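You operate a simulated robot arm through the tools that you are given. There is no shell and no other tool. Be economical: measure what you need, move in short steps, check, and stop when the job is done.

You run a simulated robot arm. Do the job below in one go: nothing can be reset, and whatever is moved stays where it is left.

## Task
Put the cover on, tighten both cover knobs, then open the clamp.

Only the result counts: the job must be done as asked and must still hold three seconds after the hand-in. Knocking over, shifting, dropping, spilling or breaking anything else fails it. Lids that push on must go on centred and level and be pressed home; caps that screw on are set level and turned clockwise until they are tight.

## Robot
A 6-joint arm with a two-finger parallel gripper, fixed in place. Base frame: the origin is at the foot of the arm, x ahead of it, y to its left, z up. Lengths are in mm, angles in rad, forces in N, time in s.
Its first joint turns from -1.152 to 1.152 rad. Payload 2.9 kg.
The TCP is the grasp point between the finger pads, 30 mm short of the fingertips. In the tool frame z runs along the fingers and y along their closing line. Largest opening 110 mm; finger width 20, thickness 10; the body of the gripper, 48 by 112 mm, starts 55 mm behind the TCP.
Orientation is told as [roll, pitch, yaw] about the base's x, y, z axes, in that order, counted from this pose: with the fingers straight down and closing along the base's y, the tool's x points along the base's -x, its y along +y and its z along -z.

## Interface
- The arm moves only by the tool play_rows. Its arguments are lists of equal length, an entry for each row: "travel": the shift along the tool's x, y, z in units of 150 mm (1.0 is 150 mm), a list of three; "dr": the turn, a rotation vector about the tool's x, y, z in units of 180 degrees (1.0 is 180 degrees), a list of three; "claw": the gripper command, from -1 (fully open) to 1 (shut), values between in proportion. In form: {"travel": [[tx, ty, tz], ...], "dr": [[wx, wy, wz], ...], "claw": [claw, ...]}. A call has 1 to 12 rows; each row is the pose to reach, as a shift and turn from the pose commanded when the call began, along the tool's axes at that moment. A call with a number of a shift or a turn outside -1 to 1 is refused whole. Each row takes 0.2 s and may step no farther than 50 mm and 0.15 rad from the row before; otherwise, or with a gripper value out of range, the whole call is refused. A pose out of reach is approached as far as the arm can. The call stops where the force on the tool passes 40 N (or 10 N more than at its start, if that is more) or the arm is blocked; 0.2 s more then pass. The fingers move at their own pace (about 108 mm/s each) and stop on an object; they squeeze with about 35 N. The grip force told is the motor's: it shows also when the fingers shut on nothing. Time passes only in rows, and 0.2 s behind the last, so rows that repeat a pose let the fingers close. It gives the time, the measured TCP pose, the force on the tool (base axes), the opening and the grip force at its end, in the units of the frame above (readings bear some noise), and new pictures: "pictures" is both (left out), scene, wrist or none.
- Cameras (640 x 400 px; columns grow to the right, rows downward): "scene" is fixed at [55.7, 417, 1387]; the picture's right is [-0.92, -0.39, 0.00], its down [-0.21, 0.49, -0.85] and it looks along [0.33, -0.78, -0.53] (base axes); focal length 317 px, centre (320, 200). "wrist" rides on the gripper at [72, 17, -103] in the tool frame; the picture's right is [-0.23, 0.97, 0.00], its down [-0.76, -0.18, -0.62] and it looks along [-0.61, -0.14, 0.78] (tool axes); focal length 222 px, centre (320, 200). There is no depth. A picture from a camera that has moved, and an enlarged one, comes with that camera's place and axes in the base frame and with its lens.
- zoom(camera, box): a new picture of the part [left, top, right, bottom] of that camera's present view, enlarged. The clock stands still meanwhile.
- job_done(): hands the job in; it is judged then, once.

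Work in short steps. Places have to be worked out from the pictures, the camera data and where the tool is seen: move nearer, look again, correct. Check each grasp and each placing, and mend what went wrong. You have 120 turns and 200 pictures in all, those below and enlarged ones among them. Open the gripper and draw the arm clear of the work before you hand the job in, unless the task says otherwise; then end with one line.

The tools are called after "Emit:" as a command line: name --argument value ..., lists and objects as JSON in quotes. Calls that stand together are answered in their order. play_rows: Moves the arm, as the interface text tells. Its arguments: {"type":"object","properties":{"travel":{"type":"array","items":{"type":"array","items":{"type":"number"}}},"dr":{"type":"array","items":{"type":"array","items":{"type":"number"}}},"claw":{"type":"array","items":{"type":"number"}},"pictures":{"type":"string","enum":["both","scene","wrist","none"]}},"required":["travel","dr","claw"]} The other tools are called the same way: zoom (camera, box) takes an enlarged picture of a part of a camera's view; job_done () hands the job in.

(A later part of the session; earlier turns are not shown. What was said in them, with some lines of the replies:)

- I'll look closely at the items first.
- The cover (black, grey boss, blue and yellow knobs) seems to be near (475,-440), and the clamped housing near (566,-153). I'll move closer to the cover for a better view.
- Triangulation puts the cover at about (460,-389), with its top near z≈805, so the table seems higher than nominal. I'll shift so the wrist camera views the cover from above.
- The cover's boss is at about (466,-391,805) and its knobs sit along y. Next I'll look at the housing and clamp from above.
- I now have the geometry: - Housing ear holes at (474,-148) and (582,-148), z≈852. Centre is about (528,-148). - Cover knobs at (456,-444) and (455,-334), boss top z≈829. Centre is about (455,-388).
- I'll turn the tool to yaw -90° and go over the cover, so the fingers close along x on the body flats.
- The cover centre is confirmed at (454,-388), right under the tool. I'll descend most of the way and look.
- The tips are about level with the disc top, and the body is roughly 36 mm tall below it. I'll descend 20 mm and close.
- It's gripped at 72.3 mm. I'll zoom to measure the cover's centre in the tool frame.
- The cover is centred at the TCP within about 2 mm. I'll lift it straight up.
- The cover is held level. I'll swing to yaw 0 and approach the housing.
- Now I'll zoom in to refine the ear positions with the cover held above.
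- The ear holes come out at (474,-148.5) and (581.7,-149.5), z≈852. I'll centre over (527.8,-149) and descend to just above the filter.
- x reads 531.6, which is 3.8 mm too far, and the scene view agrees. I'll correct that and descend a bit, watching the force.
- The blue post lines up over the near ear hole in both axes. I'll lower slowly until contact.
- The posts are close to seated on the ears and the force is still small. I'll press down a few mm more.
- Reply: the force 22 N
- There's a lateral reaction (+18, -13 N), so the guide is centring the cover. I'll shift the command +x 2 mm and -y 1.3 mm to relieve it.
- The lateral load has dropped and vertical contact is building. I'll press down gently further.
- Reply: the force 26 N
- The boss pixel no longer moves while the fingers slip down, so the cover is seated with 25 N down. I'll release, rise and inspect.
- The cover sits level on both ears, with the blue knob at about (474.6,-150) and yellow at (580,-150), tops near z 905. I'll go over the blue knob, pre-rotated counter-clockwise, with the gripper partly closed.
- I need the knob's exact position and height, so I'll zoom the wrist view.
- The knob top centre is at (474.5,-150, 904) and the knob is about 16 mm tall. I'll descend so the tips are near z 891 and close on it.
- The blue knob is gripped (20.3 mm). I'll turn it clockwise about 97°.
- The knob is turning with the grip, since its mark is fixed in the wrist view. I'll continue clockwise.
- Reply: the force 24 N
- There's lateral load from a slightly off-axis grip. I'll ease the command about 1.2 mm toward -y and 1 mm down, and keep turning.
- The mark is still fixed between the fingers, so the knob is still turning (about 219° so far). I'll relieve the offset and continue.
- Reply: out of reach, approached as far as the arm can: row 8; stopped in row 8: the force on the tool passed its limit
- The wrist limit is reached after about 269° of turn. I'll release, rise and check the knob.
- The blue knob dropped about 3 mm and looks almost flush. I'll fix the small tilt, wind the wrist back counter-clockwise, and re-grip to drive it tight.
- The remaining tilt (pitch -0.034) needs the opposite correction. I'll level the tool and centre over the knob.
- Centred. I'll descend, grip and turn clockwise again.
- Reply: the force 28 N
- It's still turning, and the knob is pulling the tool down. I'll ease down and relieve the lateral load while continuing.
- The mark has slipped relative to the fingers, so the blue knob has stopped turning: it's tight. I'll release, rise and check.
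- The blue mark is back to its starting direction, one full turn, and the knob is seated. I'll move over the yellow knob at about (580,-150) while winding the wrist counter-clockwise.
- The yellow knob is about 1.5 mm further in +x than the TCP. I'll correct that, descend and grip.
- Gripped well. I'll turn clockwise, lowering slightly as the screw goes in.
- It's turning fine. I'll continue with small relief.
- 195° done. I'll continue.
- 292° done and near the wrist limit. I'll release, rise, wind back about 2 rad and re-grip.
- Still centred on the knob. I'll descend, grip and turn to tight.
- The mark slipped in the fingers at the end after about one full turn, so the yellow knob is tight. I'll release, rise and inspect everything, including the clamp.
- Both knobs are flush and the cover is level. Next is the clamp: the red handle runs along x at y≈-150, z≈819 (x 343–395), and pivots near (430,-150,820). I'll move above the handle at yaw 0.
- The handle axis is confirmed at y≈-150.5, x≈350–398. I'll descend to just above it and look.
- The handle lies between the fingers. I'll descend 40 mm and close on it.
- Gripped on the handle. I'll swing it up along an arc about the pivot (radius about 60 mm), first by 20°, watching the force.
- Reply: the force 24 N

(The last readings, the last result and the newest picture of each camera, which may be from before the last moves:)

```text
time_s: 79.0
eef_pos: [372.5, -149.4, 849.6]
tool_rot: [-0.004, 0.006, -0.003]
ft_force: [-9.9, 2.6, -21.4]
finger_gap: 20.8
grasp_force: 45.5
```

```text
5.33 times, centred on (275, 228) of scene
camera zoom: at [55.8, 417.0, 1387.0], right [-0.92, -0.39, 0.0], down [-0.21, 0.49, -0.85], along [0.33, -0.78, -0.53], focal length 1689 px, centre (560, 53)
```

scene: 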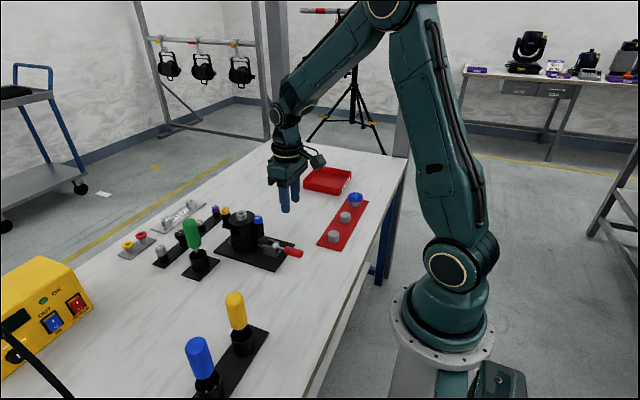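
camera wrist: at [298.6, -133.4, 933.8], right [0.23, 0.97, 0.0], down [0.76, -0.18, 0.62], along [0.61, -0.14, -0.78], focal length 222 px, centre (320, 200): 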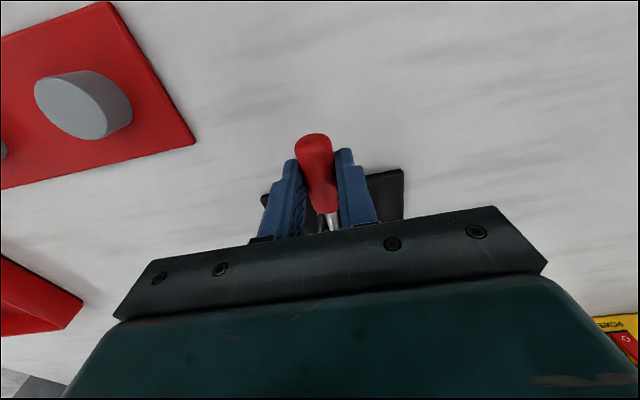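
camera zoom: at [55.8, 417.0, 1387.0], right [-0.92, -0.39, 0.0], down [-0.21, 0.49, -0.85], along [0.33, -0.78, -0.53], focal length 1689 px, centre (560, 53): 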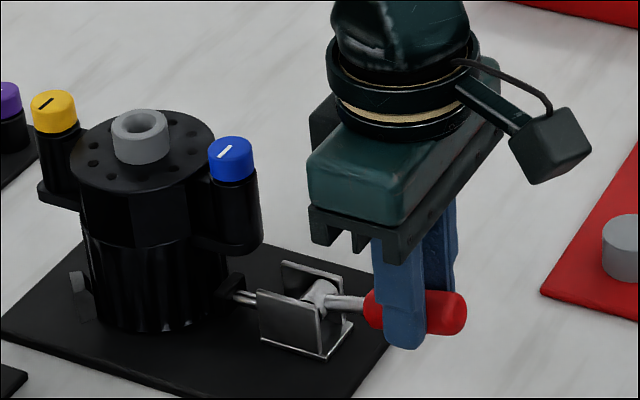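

The handle is swinging up with about 21 N resistance. I'll continue the arc.

Emit:
play_rows --travel '[[-0.009, 0, -0.033], [-0.022, 0, -0.063], [-0.04, 0, -0.093], [-0.06, 0, -0.121], [-0.084, 0, -0.146]]' --dr '[[0, 0, 0], [0, 0, 0], [0, 0, 0], [0, 0, 0], [0, 0, 0]]' --claw '[1, 1, 1, 1, 1]' --pictures "none"

Emit:
zoom --camera "scene" --box '[225, 190, 325, 265]'

```text
time_s: 80.2
eef_pos: [385.5, -150.1, 872.1]
tool_rot: [-0.003, 0.004, -0.001]
ft_force: [-18.2, -6.7, -5.1]
finger_gap: 21.1
grasp_force: 44.8
```

```text
5.33 times, centred on (275, 228) of scene
camera zoom: at [55.4, 416.9, 1387.1], right [-0.92, -0.39, 0.0], down [-0.21, 0.49, -0.85], along [0.33, -0.78, -0.53], focal length 1689 px, centre (560, 53)
```

zoom: 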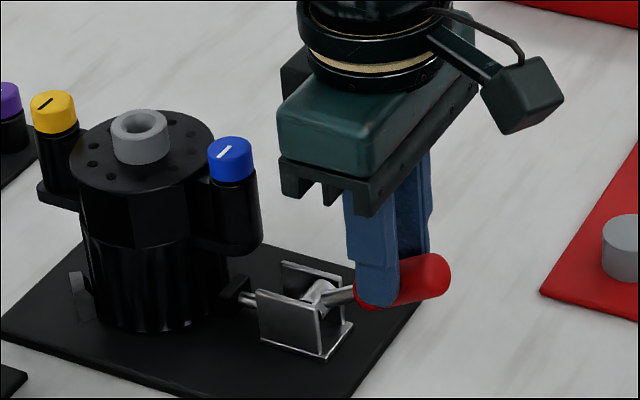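

The handle is at about 43°. I'll continue the arc to about 70°.

Emit:
play_rows --travel '[[-0.02, 0, -0.027], [-0.046, 0, -0.05], [-0.075, 0, -0.07], [-0.105, 0, -0.087], [-0.138, 0, -0.1]]' --dr '[[0, 0, 0], [0, 0, 0], [0, 0, 0], [0, 0, 0], [0, 0, 0]]' --claw '[1, 1, 1, 1, 1]' --pictures "none"

Emit:
zoom --camera "scene" --box '[225, 190, 325, 265]'

```text
time_s: 81.4
eef_pos: [408.2, -149.1, 889.0]
tool_rot: [-0.001, -0.007, 0.001]
ft_force: [0.6, 0.0, 0.2]
finger_gap: 0.0
grasp_force: 37.7
```

```text
5.33 times, centred on (275, 228) of scene
camera zoom: at [55.7, 417.0, 1387.0], right [-0.92, -0.39, 0.0], down [-0.21, 0.49, -0.85], along [0.33, -0.78, -0.53], focal length 1689 px, centre (560, 53)
```

zoom: 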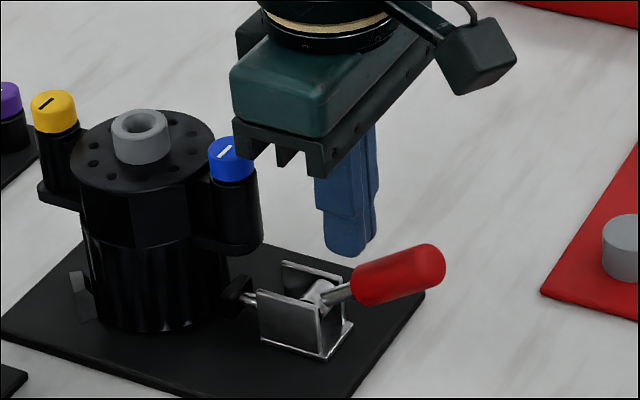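

The grip slid off with the handle at about 32°, and it holds there; the rod has begun to retract. I'll re-grip nearer the handle's mid and outer part, around (377,-150,855).

Emit:
play_rows --travel '[[0, 0, -0.13], [0.1, -0.005, -0.13], [0.2, -0.005, -0.13], [0.2, -0.005, -0.13]]' --dr '[[0, 0, 0], [0, 0, 0], [0, 0, 0], [0, 0, 0]]' --claw '[0.27, 0.27, 0.27, 0.27]' --pictures "wrist"

Emit:
zoom --camera "scene" --box '[240, 215, 310, 265]'

Emit:
zoom --camera "wrist" --box '[240, 70, 400, 220]'

```text
time_s: 82.4
eef_pos: [378.3, -151.0, 907.8]
tool_rot: [-0.003, -0.002, 0.0]
ft_force: [0.4, 0.8, 0.2]
finger_gap: 40.0
grasp_force: 0.1
camera wrist: at [305.2, -133.8, 1010.5], right [0.23, 0.97, 0.0], down [0.76, -0.18, 0.62], along [0.61, -0.14, -0.78], focal length 222 px, centre (320, 200)
```

wrist: 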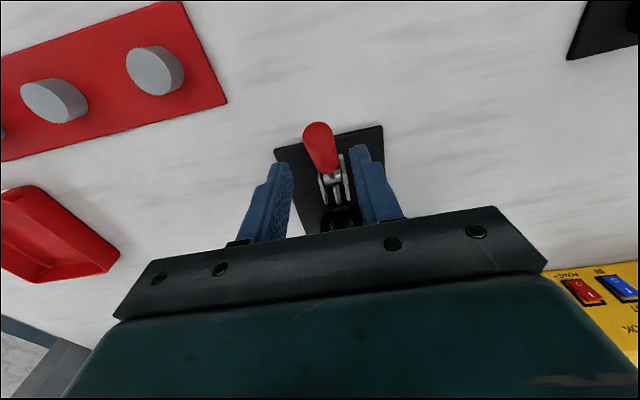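

```text
8.00 times, centred on (275, 240) of scene
camera zoom: at [55.7, 417.0, 1387.0], right [-0.92, -0.39, 0.0], down [-0.21, 0.49, -0.85], along [0.33, -0.78, -0.53], focal length 2533 px, centre (680, -120)
```

zoom: 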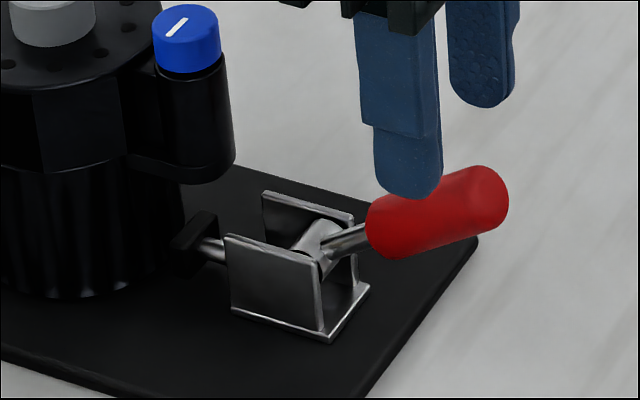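

```text
2.67 times, centred on (320, 145) of wrist
camera zoom: at [305.2, -133.8, 1010.5], right [0.23, 0.97, 0.0], down [0.76, -0.18, 0.62], along [0.61, -0.14, -0.78], focal length 592 px, centre (320, 347)
```

zoom: 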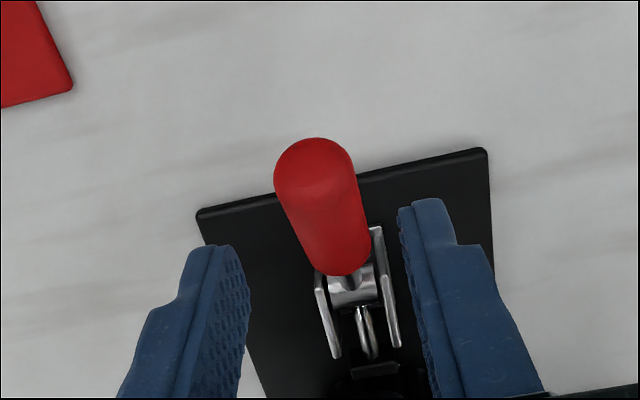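

The handle is at about 31° about pivot (429,823). I'll descend so the TCP is at (378,-150,854) and grip.

Emit:
play_rows --travel '[[0, 0.006, 0.12], [0, 0.006, 0.24], [0, 0.006, 0.357], [0, 0.006, 0.357], [0, 0.006, 0.357], [0, 0.006, 0.357]]' --dr '[[0, 0, 0], [0, 0, 0], [0, 0, 0], [0, 0, 0], [0, 0, 0], [0, 0, 0]]' --claw '[0.27, 0.27, 0.27, 1, 1, 1]' --pictures "none"

Emit:
zoom --camera "scene" --box '[240, 215, 310, 265]'

```text
time_s: 83.8
eef_pos: [378.1, -150.4, 855.3]
tool_rot: [0.001, 0.001, -0.001]
ft_force: [-3.1, 3.4, 3.3]
finger_gap: 21.1
grasp_force: 45.2
```

```text
8.00 times, centred on (275, 240) of scene
camera zoom: at [55.6, 417.1, 1387.0], right [-0.92, -0.39, 0.0], down [-0.21, 0.49, -0.85], along [0.33, -0.78, -0.53], focal length 2533 px, centre (680, -120)
```

zoom: 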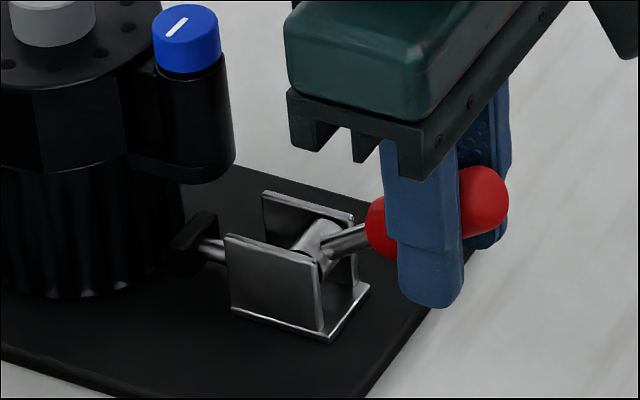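

Good grip. I'll drive the arc with the tool pitching along with the handle to prevent slipping.

Emit:
play_rows --travel '[[-0.019, 0, -0.029], [-0.041, 0, -0.057], [-0.065, 0, -0.082], [-0.091, 0, -0.105]]' --dr '[[0, 0.0278, 0], [0, 0.0556, 0], [0, 0.0833, 0], [0, 0.111, 0]]' --claw '[1, 1, 1, 1]' --pictures "none"

Emit:
zoom --camera "scene" --box '[240, 205, 310, 255]'

```text
time_s: 84.8
eef_pos: [395.0, -149.5, 870.7]
tool_rot: [-0.004, 0.343, 0.002]
ft_force: [16.2, 7.6, 4.6]
finger_gap: 21.3
grasp_force: 44.8
```

```text
8.00 times, centred on (275, 230) of scene
camera zoom: at [56.0, 417.2, 1387.0], right [-0.92, -0.39, 0.0], down [-0.21, 0.49, -0.85], along [0.33, -0.78, -0.53], focal length 2533 px, centre (680, -40)
```

zoom: 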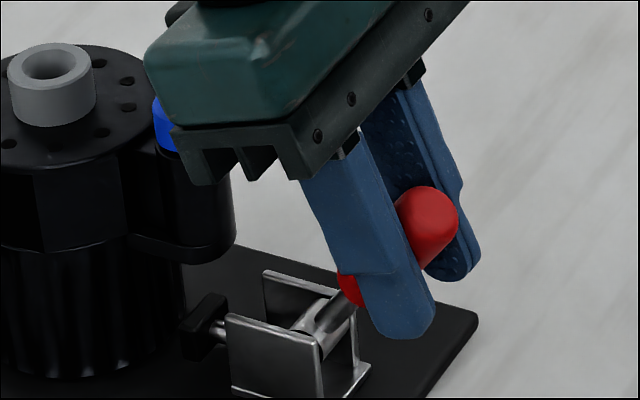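

It's working: the handle is at about 52° and the rod is retracting. I'll continue the arc to about 75° at constant tool tilt.

Emit:
play_rows --travel '[[-0.0237, 0, -0.0347], [-0.0511, 0, -0.0671], [-0.0813, 0, -0.0955], [-0.1147, 0, -0.1213]]' --dr '[[0, 0, 0], [0, 0, 0], [0, 0, 0], [0, 0, 0]]' --claw '[1, 1, 1, 1]' --pictures "none"

Emit:
zoom --camera "scene" --box '[230, 200, 310, 260]'

```text
time_s: 85.8
eef_pos: [410.5, -150.0, 882.8]
tool_rot: [0.0, 0.355, -0.003]
ft_force: [-22.3, 2.1, 1.6]
finger_gap: 21.2
grasp_force: 44.9
```

```text
6.67 times, centred on (270, 230) of scene
camera zoom: at [55.2, 417.1, 1387.0], right [-0.92, -0.39, 0.0], down [-0.21, 0.49, -0.85], along [0.33, -0.78, -0.53], focal length 2111 px, centre (653, 0)
```

zoom: 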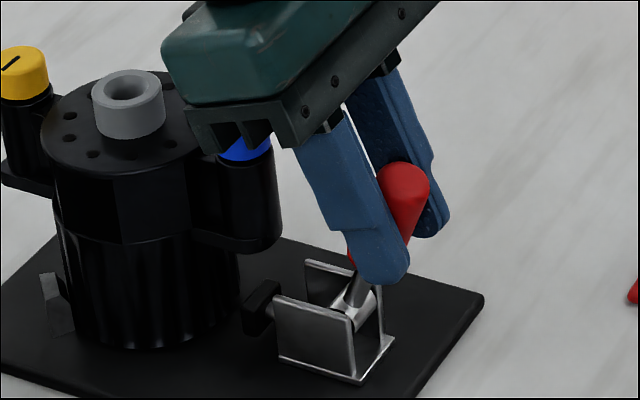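

The pad is now well back from the housing. I'll push on toward vertical, watching for a stop.

Emit:
play_rows --travel '[[-0.0223, 0, -0.0167], [-0.046, 0, -0.0293], [-0.07, 0, -0.0413], [-0.0947, 0, -0.0513]]' --dr '[[0, 0, 0], [0, 0, 0], [0, 0, 0], [0, 0, 0]]' --claw '[1, 1, 1, 1]' --pictures "none"

Emit:
zoom --camera "scene" --box '[230, 200, 310, 260]'

```text
time_s: 86.6
eef_pos: [417.9, -150.2, 882.2]
tool_rot: [0.002, 0.369, -0.008]
ft_force: [-9.1, 0.1, 4.6]
finger_gap: 20.8
grasp_force: 45.2
stopped in row 3: the force on the tool passed its limit (the readings are from after the stop); the commanded pose is now the measured one
```

```text
6.67 times, centred on (270, 230) of scene
camera zoom: at [55.5, 417.1, 1387.0], right [-0.92, -0.39, 0.0], down [-0.21, 0.49, -0.85], along [0.33, -0.78, -0.53], focal length 2111 px, centre (653, 0)
```

zoom: 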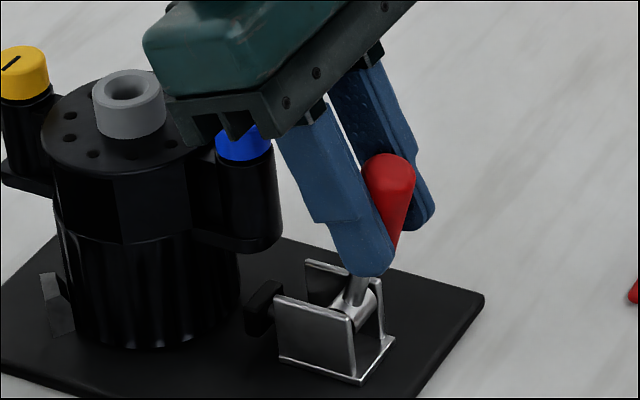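

A force stop was hit with the handle at about 72°. I'll release, withdraw along the fingers and see how the handle sits.

Emit:
play_rows --travel '[[0, 0, 0], [0, 0, 0], [0, 0, -0.2], [0, 0, -0.45]]' --dr '[[0, 0, 0], [0, 0, 0], [0, 0, 0], [0, 0, 0]]' --claw '[0.27, 0.27, 0.27, 0.27]' --pictures "none"

Emit:
zoom --camera "scene" --box '[210, 190, 310, 265]'

Emit:
zoom --camera "wrist" --box '[160, 0, 480, 220]'

```text
time_s: 87.6
eef_pos: [442.5, -151.1, 945.2]
tool_rot: [0.002, 0.366, -0.007]
ft_force: [-0.8, 0.0, 0.1]
finger_gap: 40.0
grasp_force: 0.1
```

```text
5.33 times, centred on (260, 228) of scene
camera zoom: at [55.7, 417.0, 1387.0], right [-0.92, -0.39, 0.0], down [-0.21, 0.49, -0.85], along [0.33, -0.78, -0.53], focal length 1689 px, centre (640, 53)
```

zoom: 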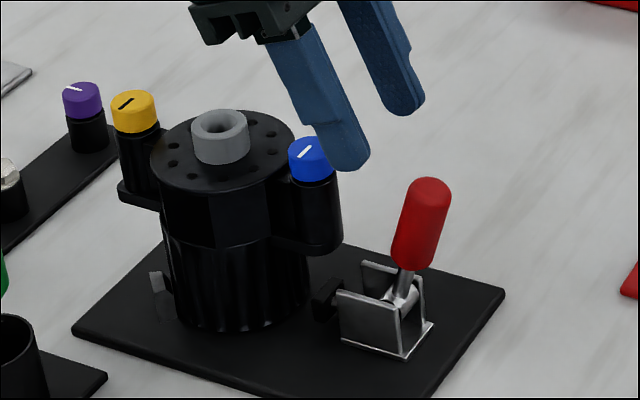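

```text
1.82 times, centred on (320, 110) of wrist
camera zoom: at [411.8, -134.2, 1066.5], right [0.22, 0.97, -0.08], down [0.93, -0.19, 0.31], along [0.28, -0.14, -0.95], focal length 404 px, centre (320, 364)
```

zoom: 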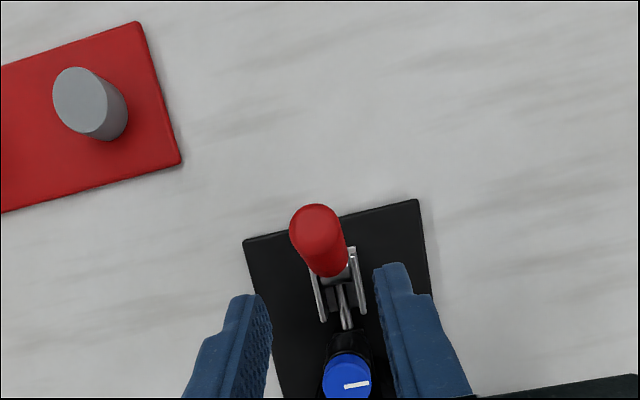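

The handle stands at about 72° with the pad fully clear. I'll test whether it goes further by pushing its top toward +x with closed fingers; first I'll level the tool and move to the -x side.

Emit:
play_rows --travel '[[0.12, 0.006, -0.1], [0.33, 0.006, 0.0], [0.515, 0.006, 0.055]]' --dr '[[0, -0.0388, 0], [0, -0.0777, 0], [0, -0.1165, 0]]' --claw '[1, 1, 1]' --pictures "none"

Emit:
play_rows --travel '[[0, 0, 0.15], [0, 0, 0.3], [0, 0, 0.38]]' --dr '[[0, 0, 0], [0, 0, 0], [0, 0, 0]]' --claw '[1, 1, 1]' --pictures "none"

Emit:
zoom --camera "scene" --box '[210, 190, 310, 265]'

```text
time_s: 88.4
eef_pos: [365.9, -149.4, 963.7]
tool_rot: [0.004, 0.0, -0.009]
ft_force: [-0.3, -0.6, -0.4]
finger_gap: 0.3
grasp_force: 35.1
```

```text
time_s: 89.2
eef_pos: [366.1, -149.6, 908.4]
tool_rot: [0.003, 0.002, -0.006]
ft_force: [-0.3, 0.1, 0.5]
finger_gap: 0.0
grasp_force: 35.2
```

```text
5.33 times, centred on (260, 228) of scene
camera zoom: at [55.7, 417.0, 1387.0], right [-0.92, -0.39, 0.0], down [-0.21, 0.49, -0.85], along [0.33, -0.78, -0.53], focal length 1689 px, centre (640, 53)
```

zoom: 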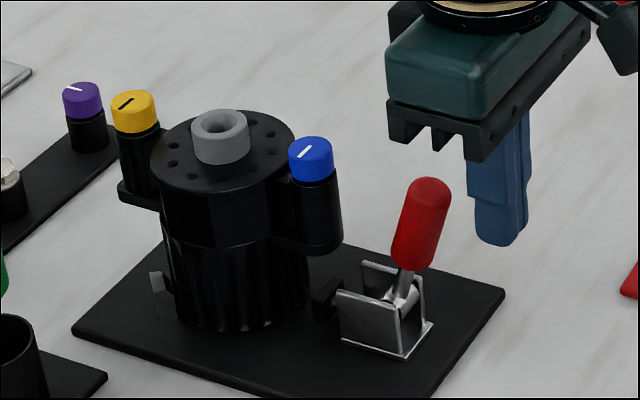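

I'll push +x in small steps against the handle top.

Emit:
play_rows --travel '[[-0.06, 0, 0], [-0.11, 0, 0], [-0.14, 0, 0], [-0.17, 0, 0], [-0.2, 0, 0], [-0.23, 0, 0], [-0.26, 0, 0], [-0.29, 0, 0]]' --dr '[[0, 0, 0], [0, 0, 0], [0, 0, 0], [0, 0, 0], [0, 0, 0], [0, 0, 0], [0, 0, 0], [0, 0, 0]]' --claw '[1, 1, 1, 1, 1, 1, 1, 1]' --pictures "none"

Emit:
zoom --camera "scene" --box '[210, 190, 310, 265]'

```text
time_s: 90.3
eef_pos: [388.2, -147.8, 906.5]
tool_rot: [0.005, 0.026, -0.013]
ft_force: [-7.1, -0.8, -0.5]
finger_gap: 0.0
grasp_force: 34.6
stopped in row 5: the force on the tool passed its limit (the readings are from after the stop); the commanded pose is now the measured one
```

```text
5.33 times, centred on (260, 228) of scene
camera zoom: at [55.6, 417.0, 1387.1], right [-0.92, -0.39, 0.0], down [-0.21, 0.49, -0.85], along [0.33, -0.78, -0.53], focal length 1689 px, centre (640, 53)
```

zoom: 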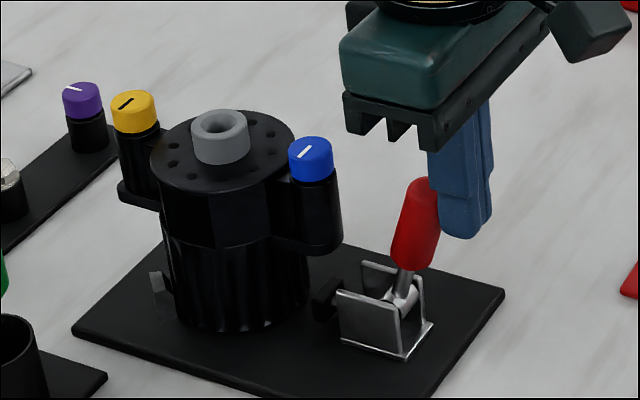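

The handle didn't move under 40 N, so it's at its open stop. I'll back off, raise clear, open the gripper and do a final check.

Emit:
play_rows --travel '[[0.1, 0, 0], [0.2, 0, 0], [0.25, 0, -0.2], [0.3, 0, -0.5], [0.4, 0, -0.8], [0.4, 0, -0.95]]' --dr '[[0, 0, 0], [0, 0, 0], [0, 0, 0], [0, 0, 0], [0, 0, 0], [0, 0, 0]]' --claw '[1, 1, 1, -1, -1, -1]'

Emit:
zoom --camera "scene" --box '[190, 180, 310, 270]'

Emit:
zoom --camera "scene" --box '[200, 180, 280, 240]'

```text
time_s: 91.8
eef_pos: [330.1, -147.5, 1052.6]
tool_rot: [0.006, 0.021, -0.011]
ft_force: [-0.2, 0.3, 0.6]
finger_gap: 110.1
grasp_force: 0.0
camera wrist: at [260.6, -131.8, 1156.4], right [0.24, 0.97, 0.0], down [0.77, -0.19, 0.61], along [0.59, -0.14, -0.8], focal length 222 px, centre (320, 200)
```

scene: 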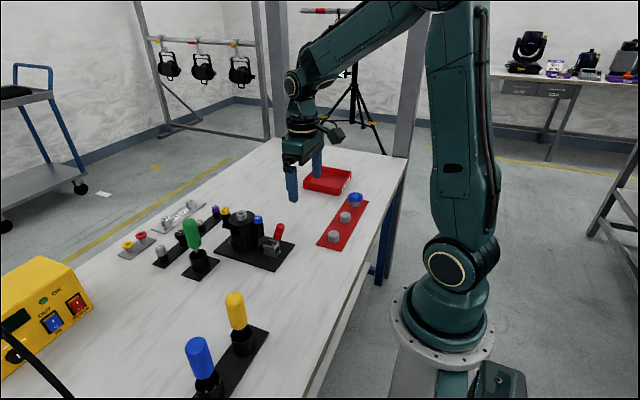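
wrist: 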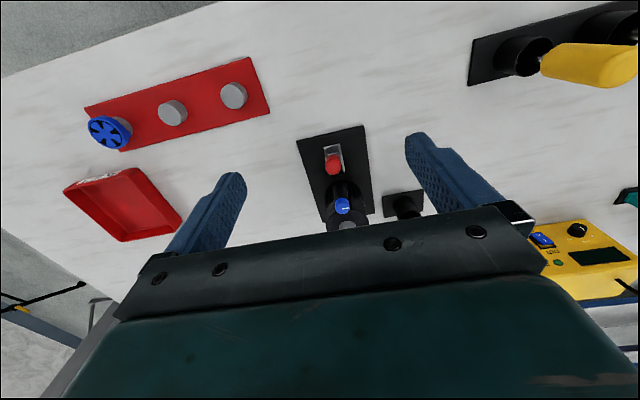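

```text
4.44 times, centred on (250, 225) of scene
camera zoom: at [55.7, 417.0, 1387.0], right [-0.92, -0.39, 0.0], down [-0.21, 0.49, -0.85], along [0.33, -0.78, -0.53], focal length 1407 px, centre (631, 89)
```

zoom: 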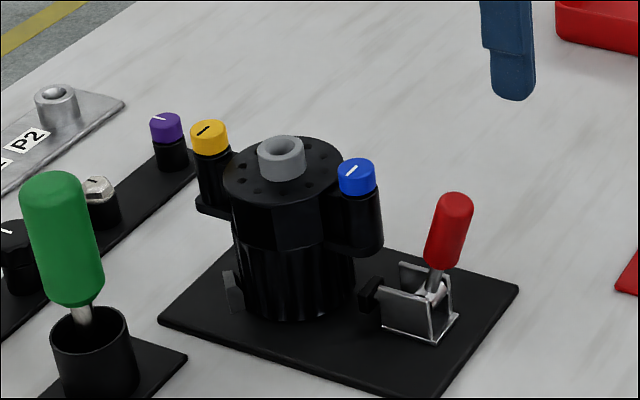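

```text
6.67 times, centred on (240, 210) of scene
camera zoom: at [55.7, 417.0, 1387.0], right [-0.92, -0.39, 0.0], down [-0.21, 0.49, -0.85], along [0.33, -0.78, -0.53], focal length 2111 px, centre (853, 133)
```

zoom: 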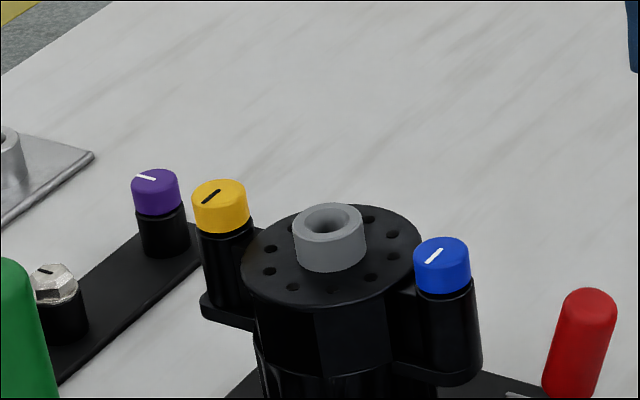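

The final pictures show the cover seated and level, both knobs down, the clamp open and the arm clear. I'm handing the job in.

Emit:
job_done

```text
The job is handed in.
```

The cover is on and level, both cover knobs are tightened, the clamp is open at its stop, and the arm is clear with the gripper open.
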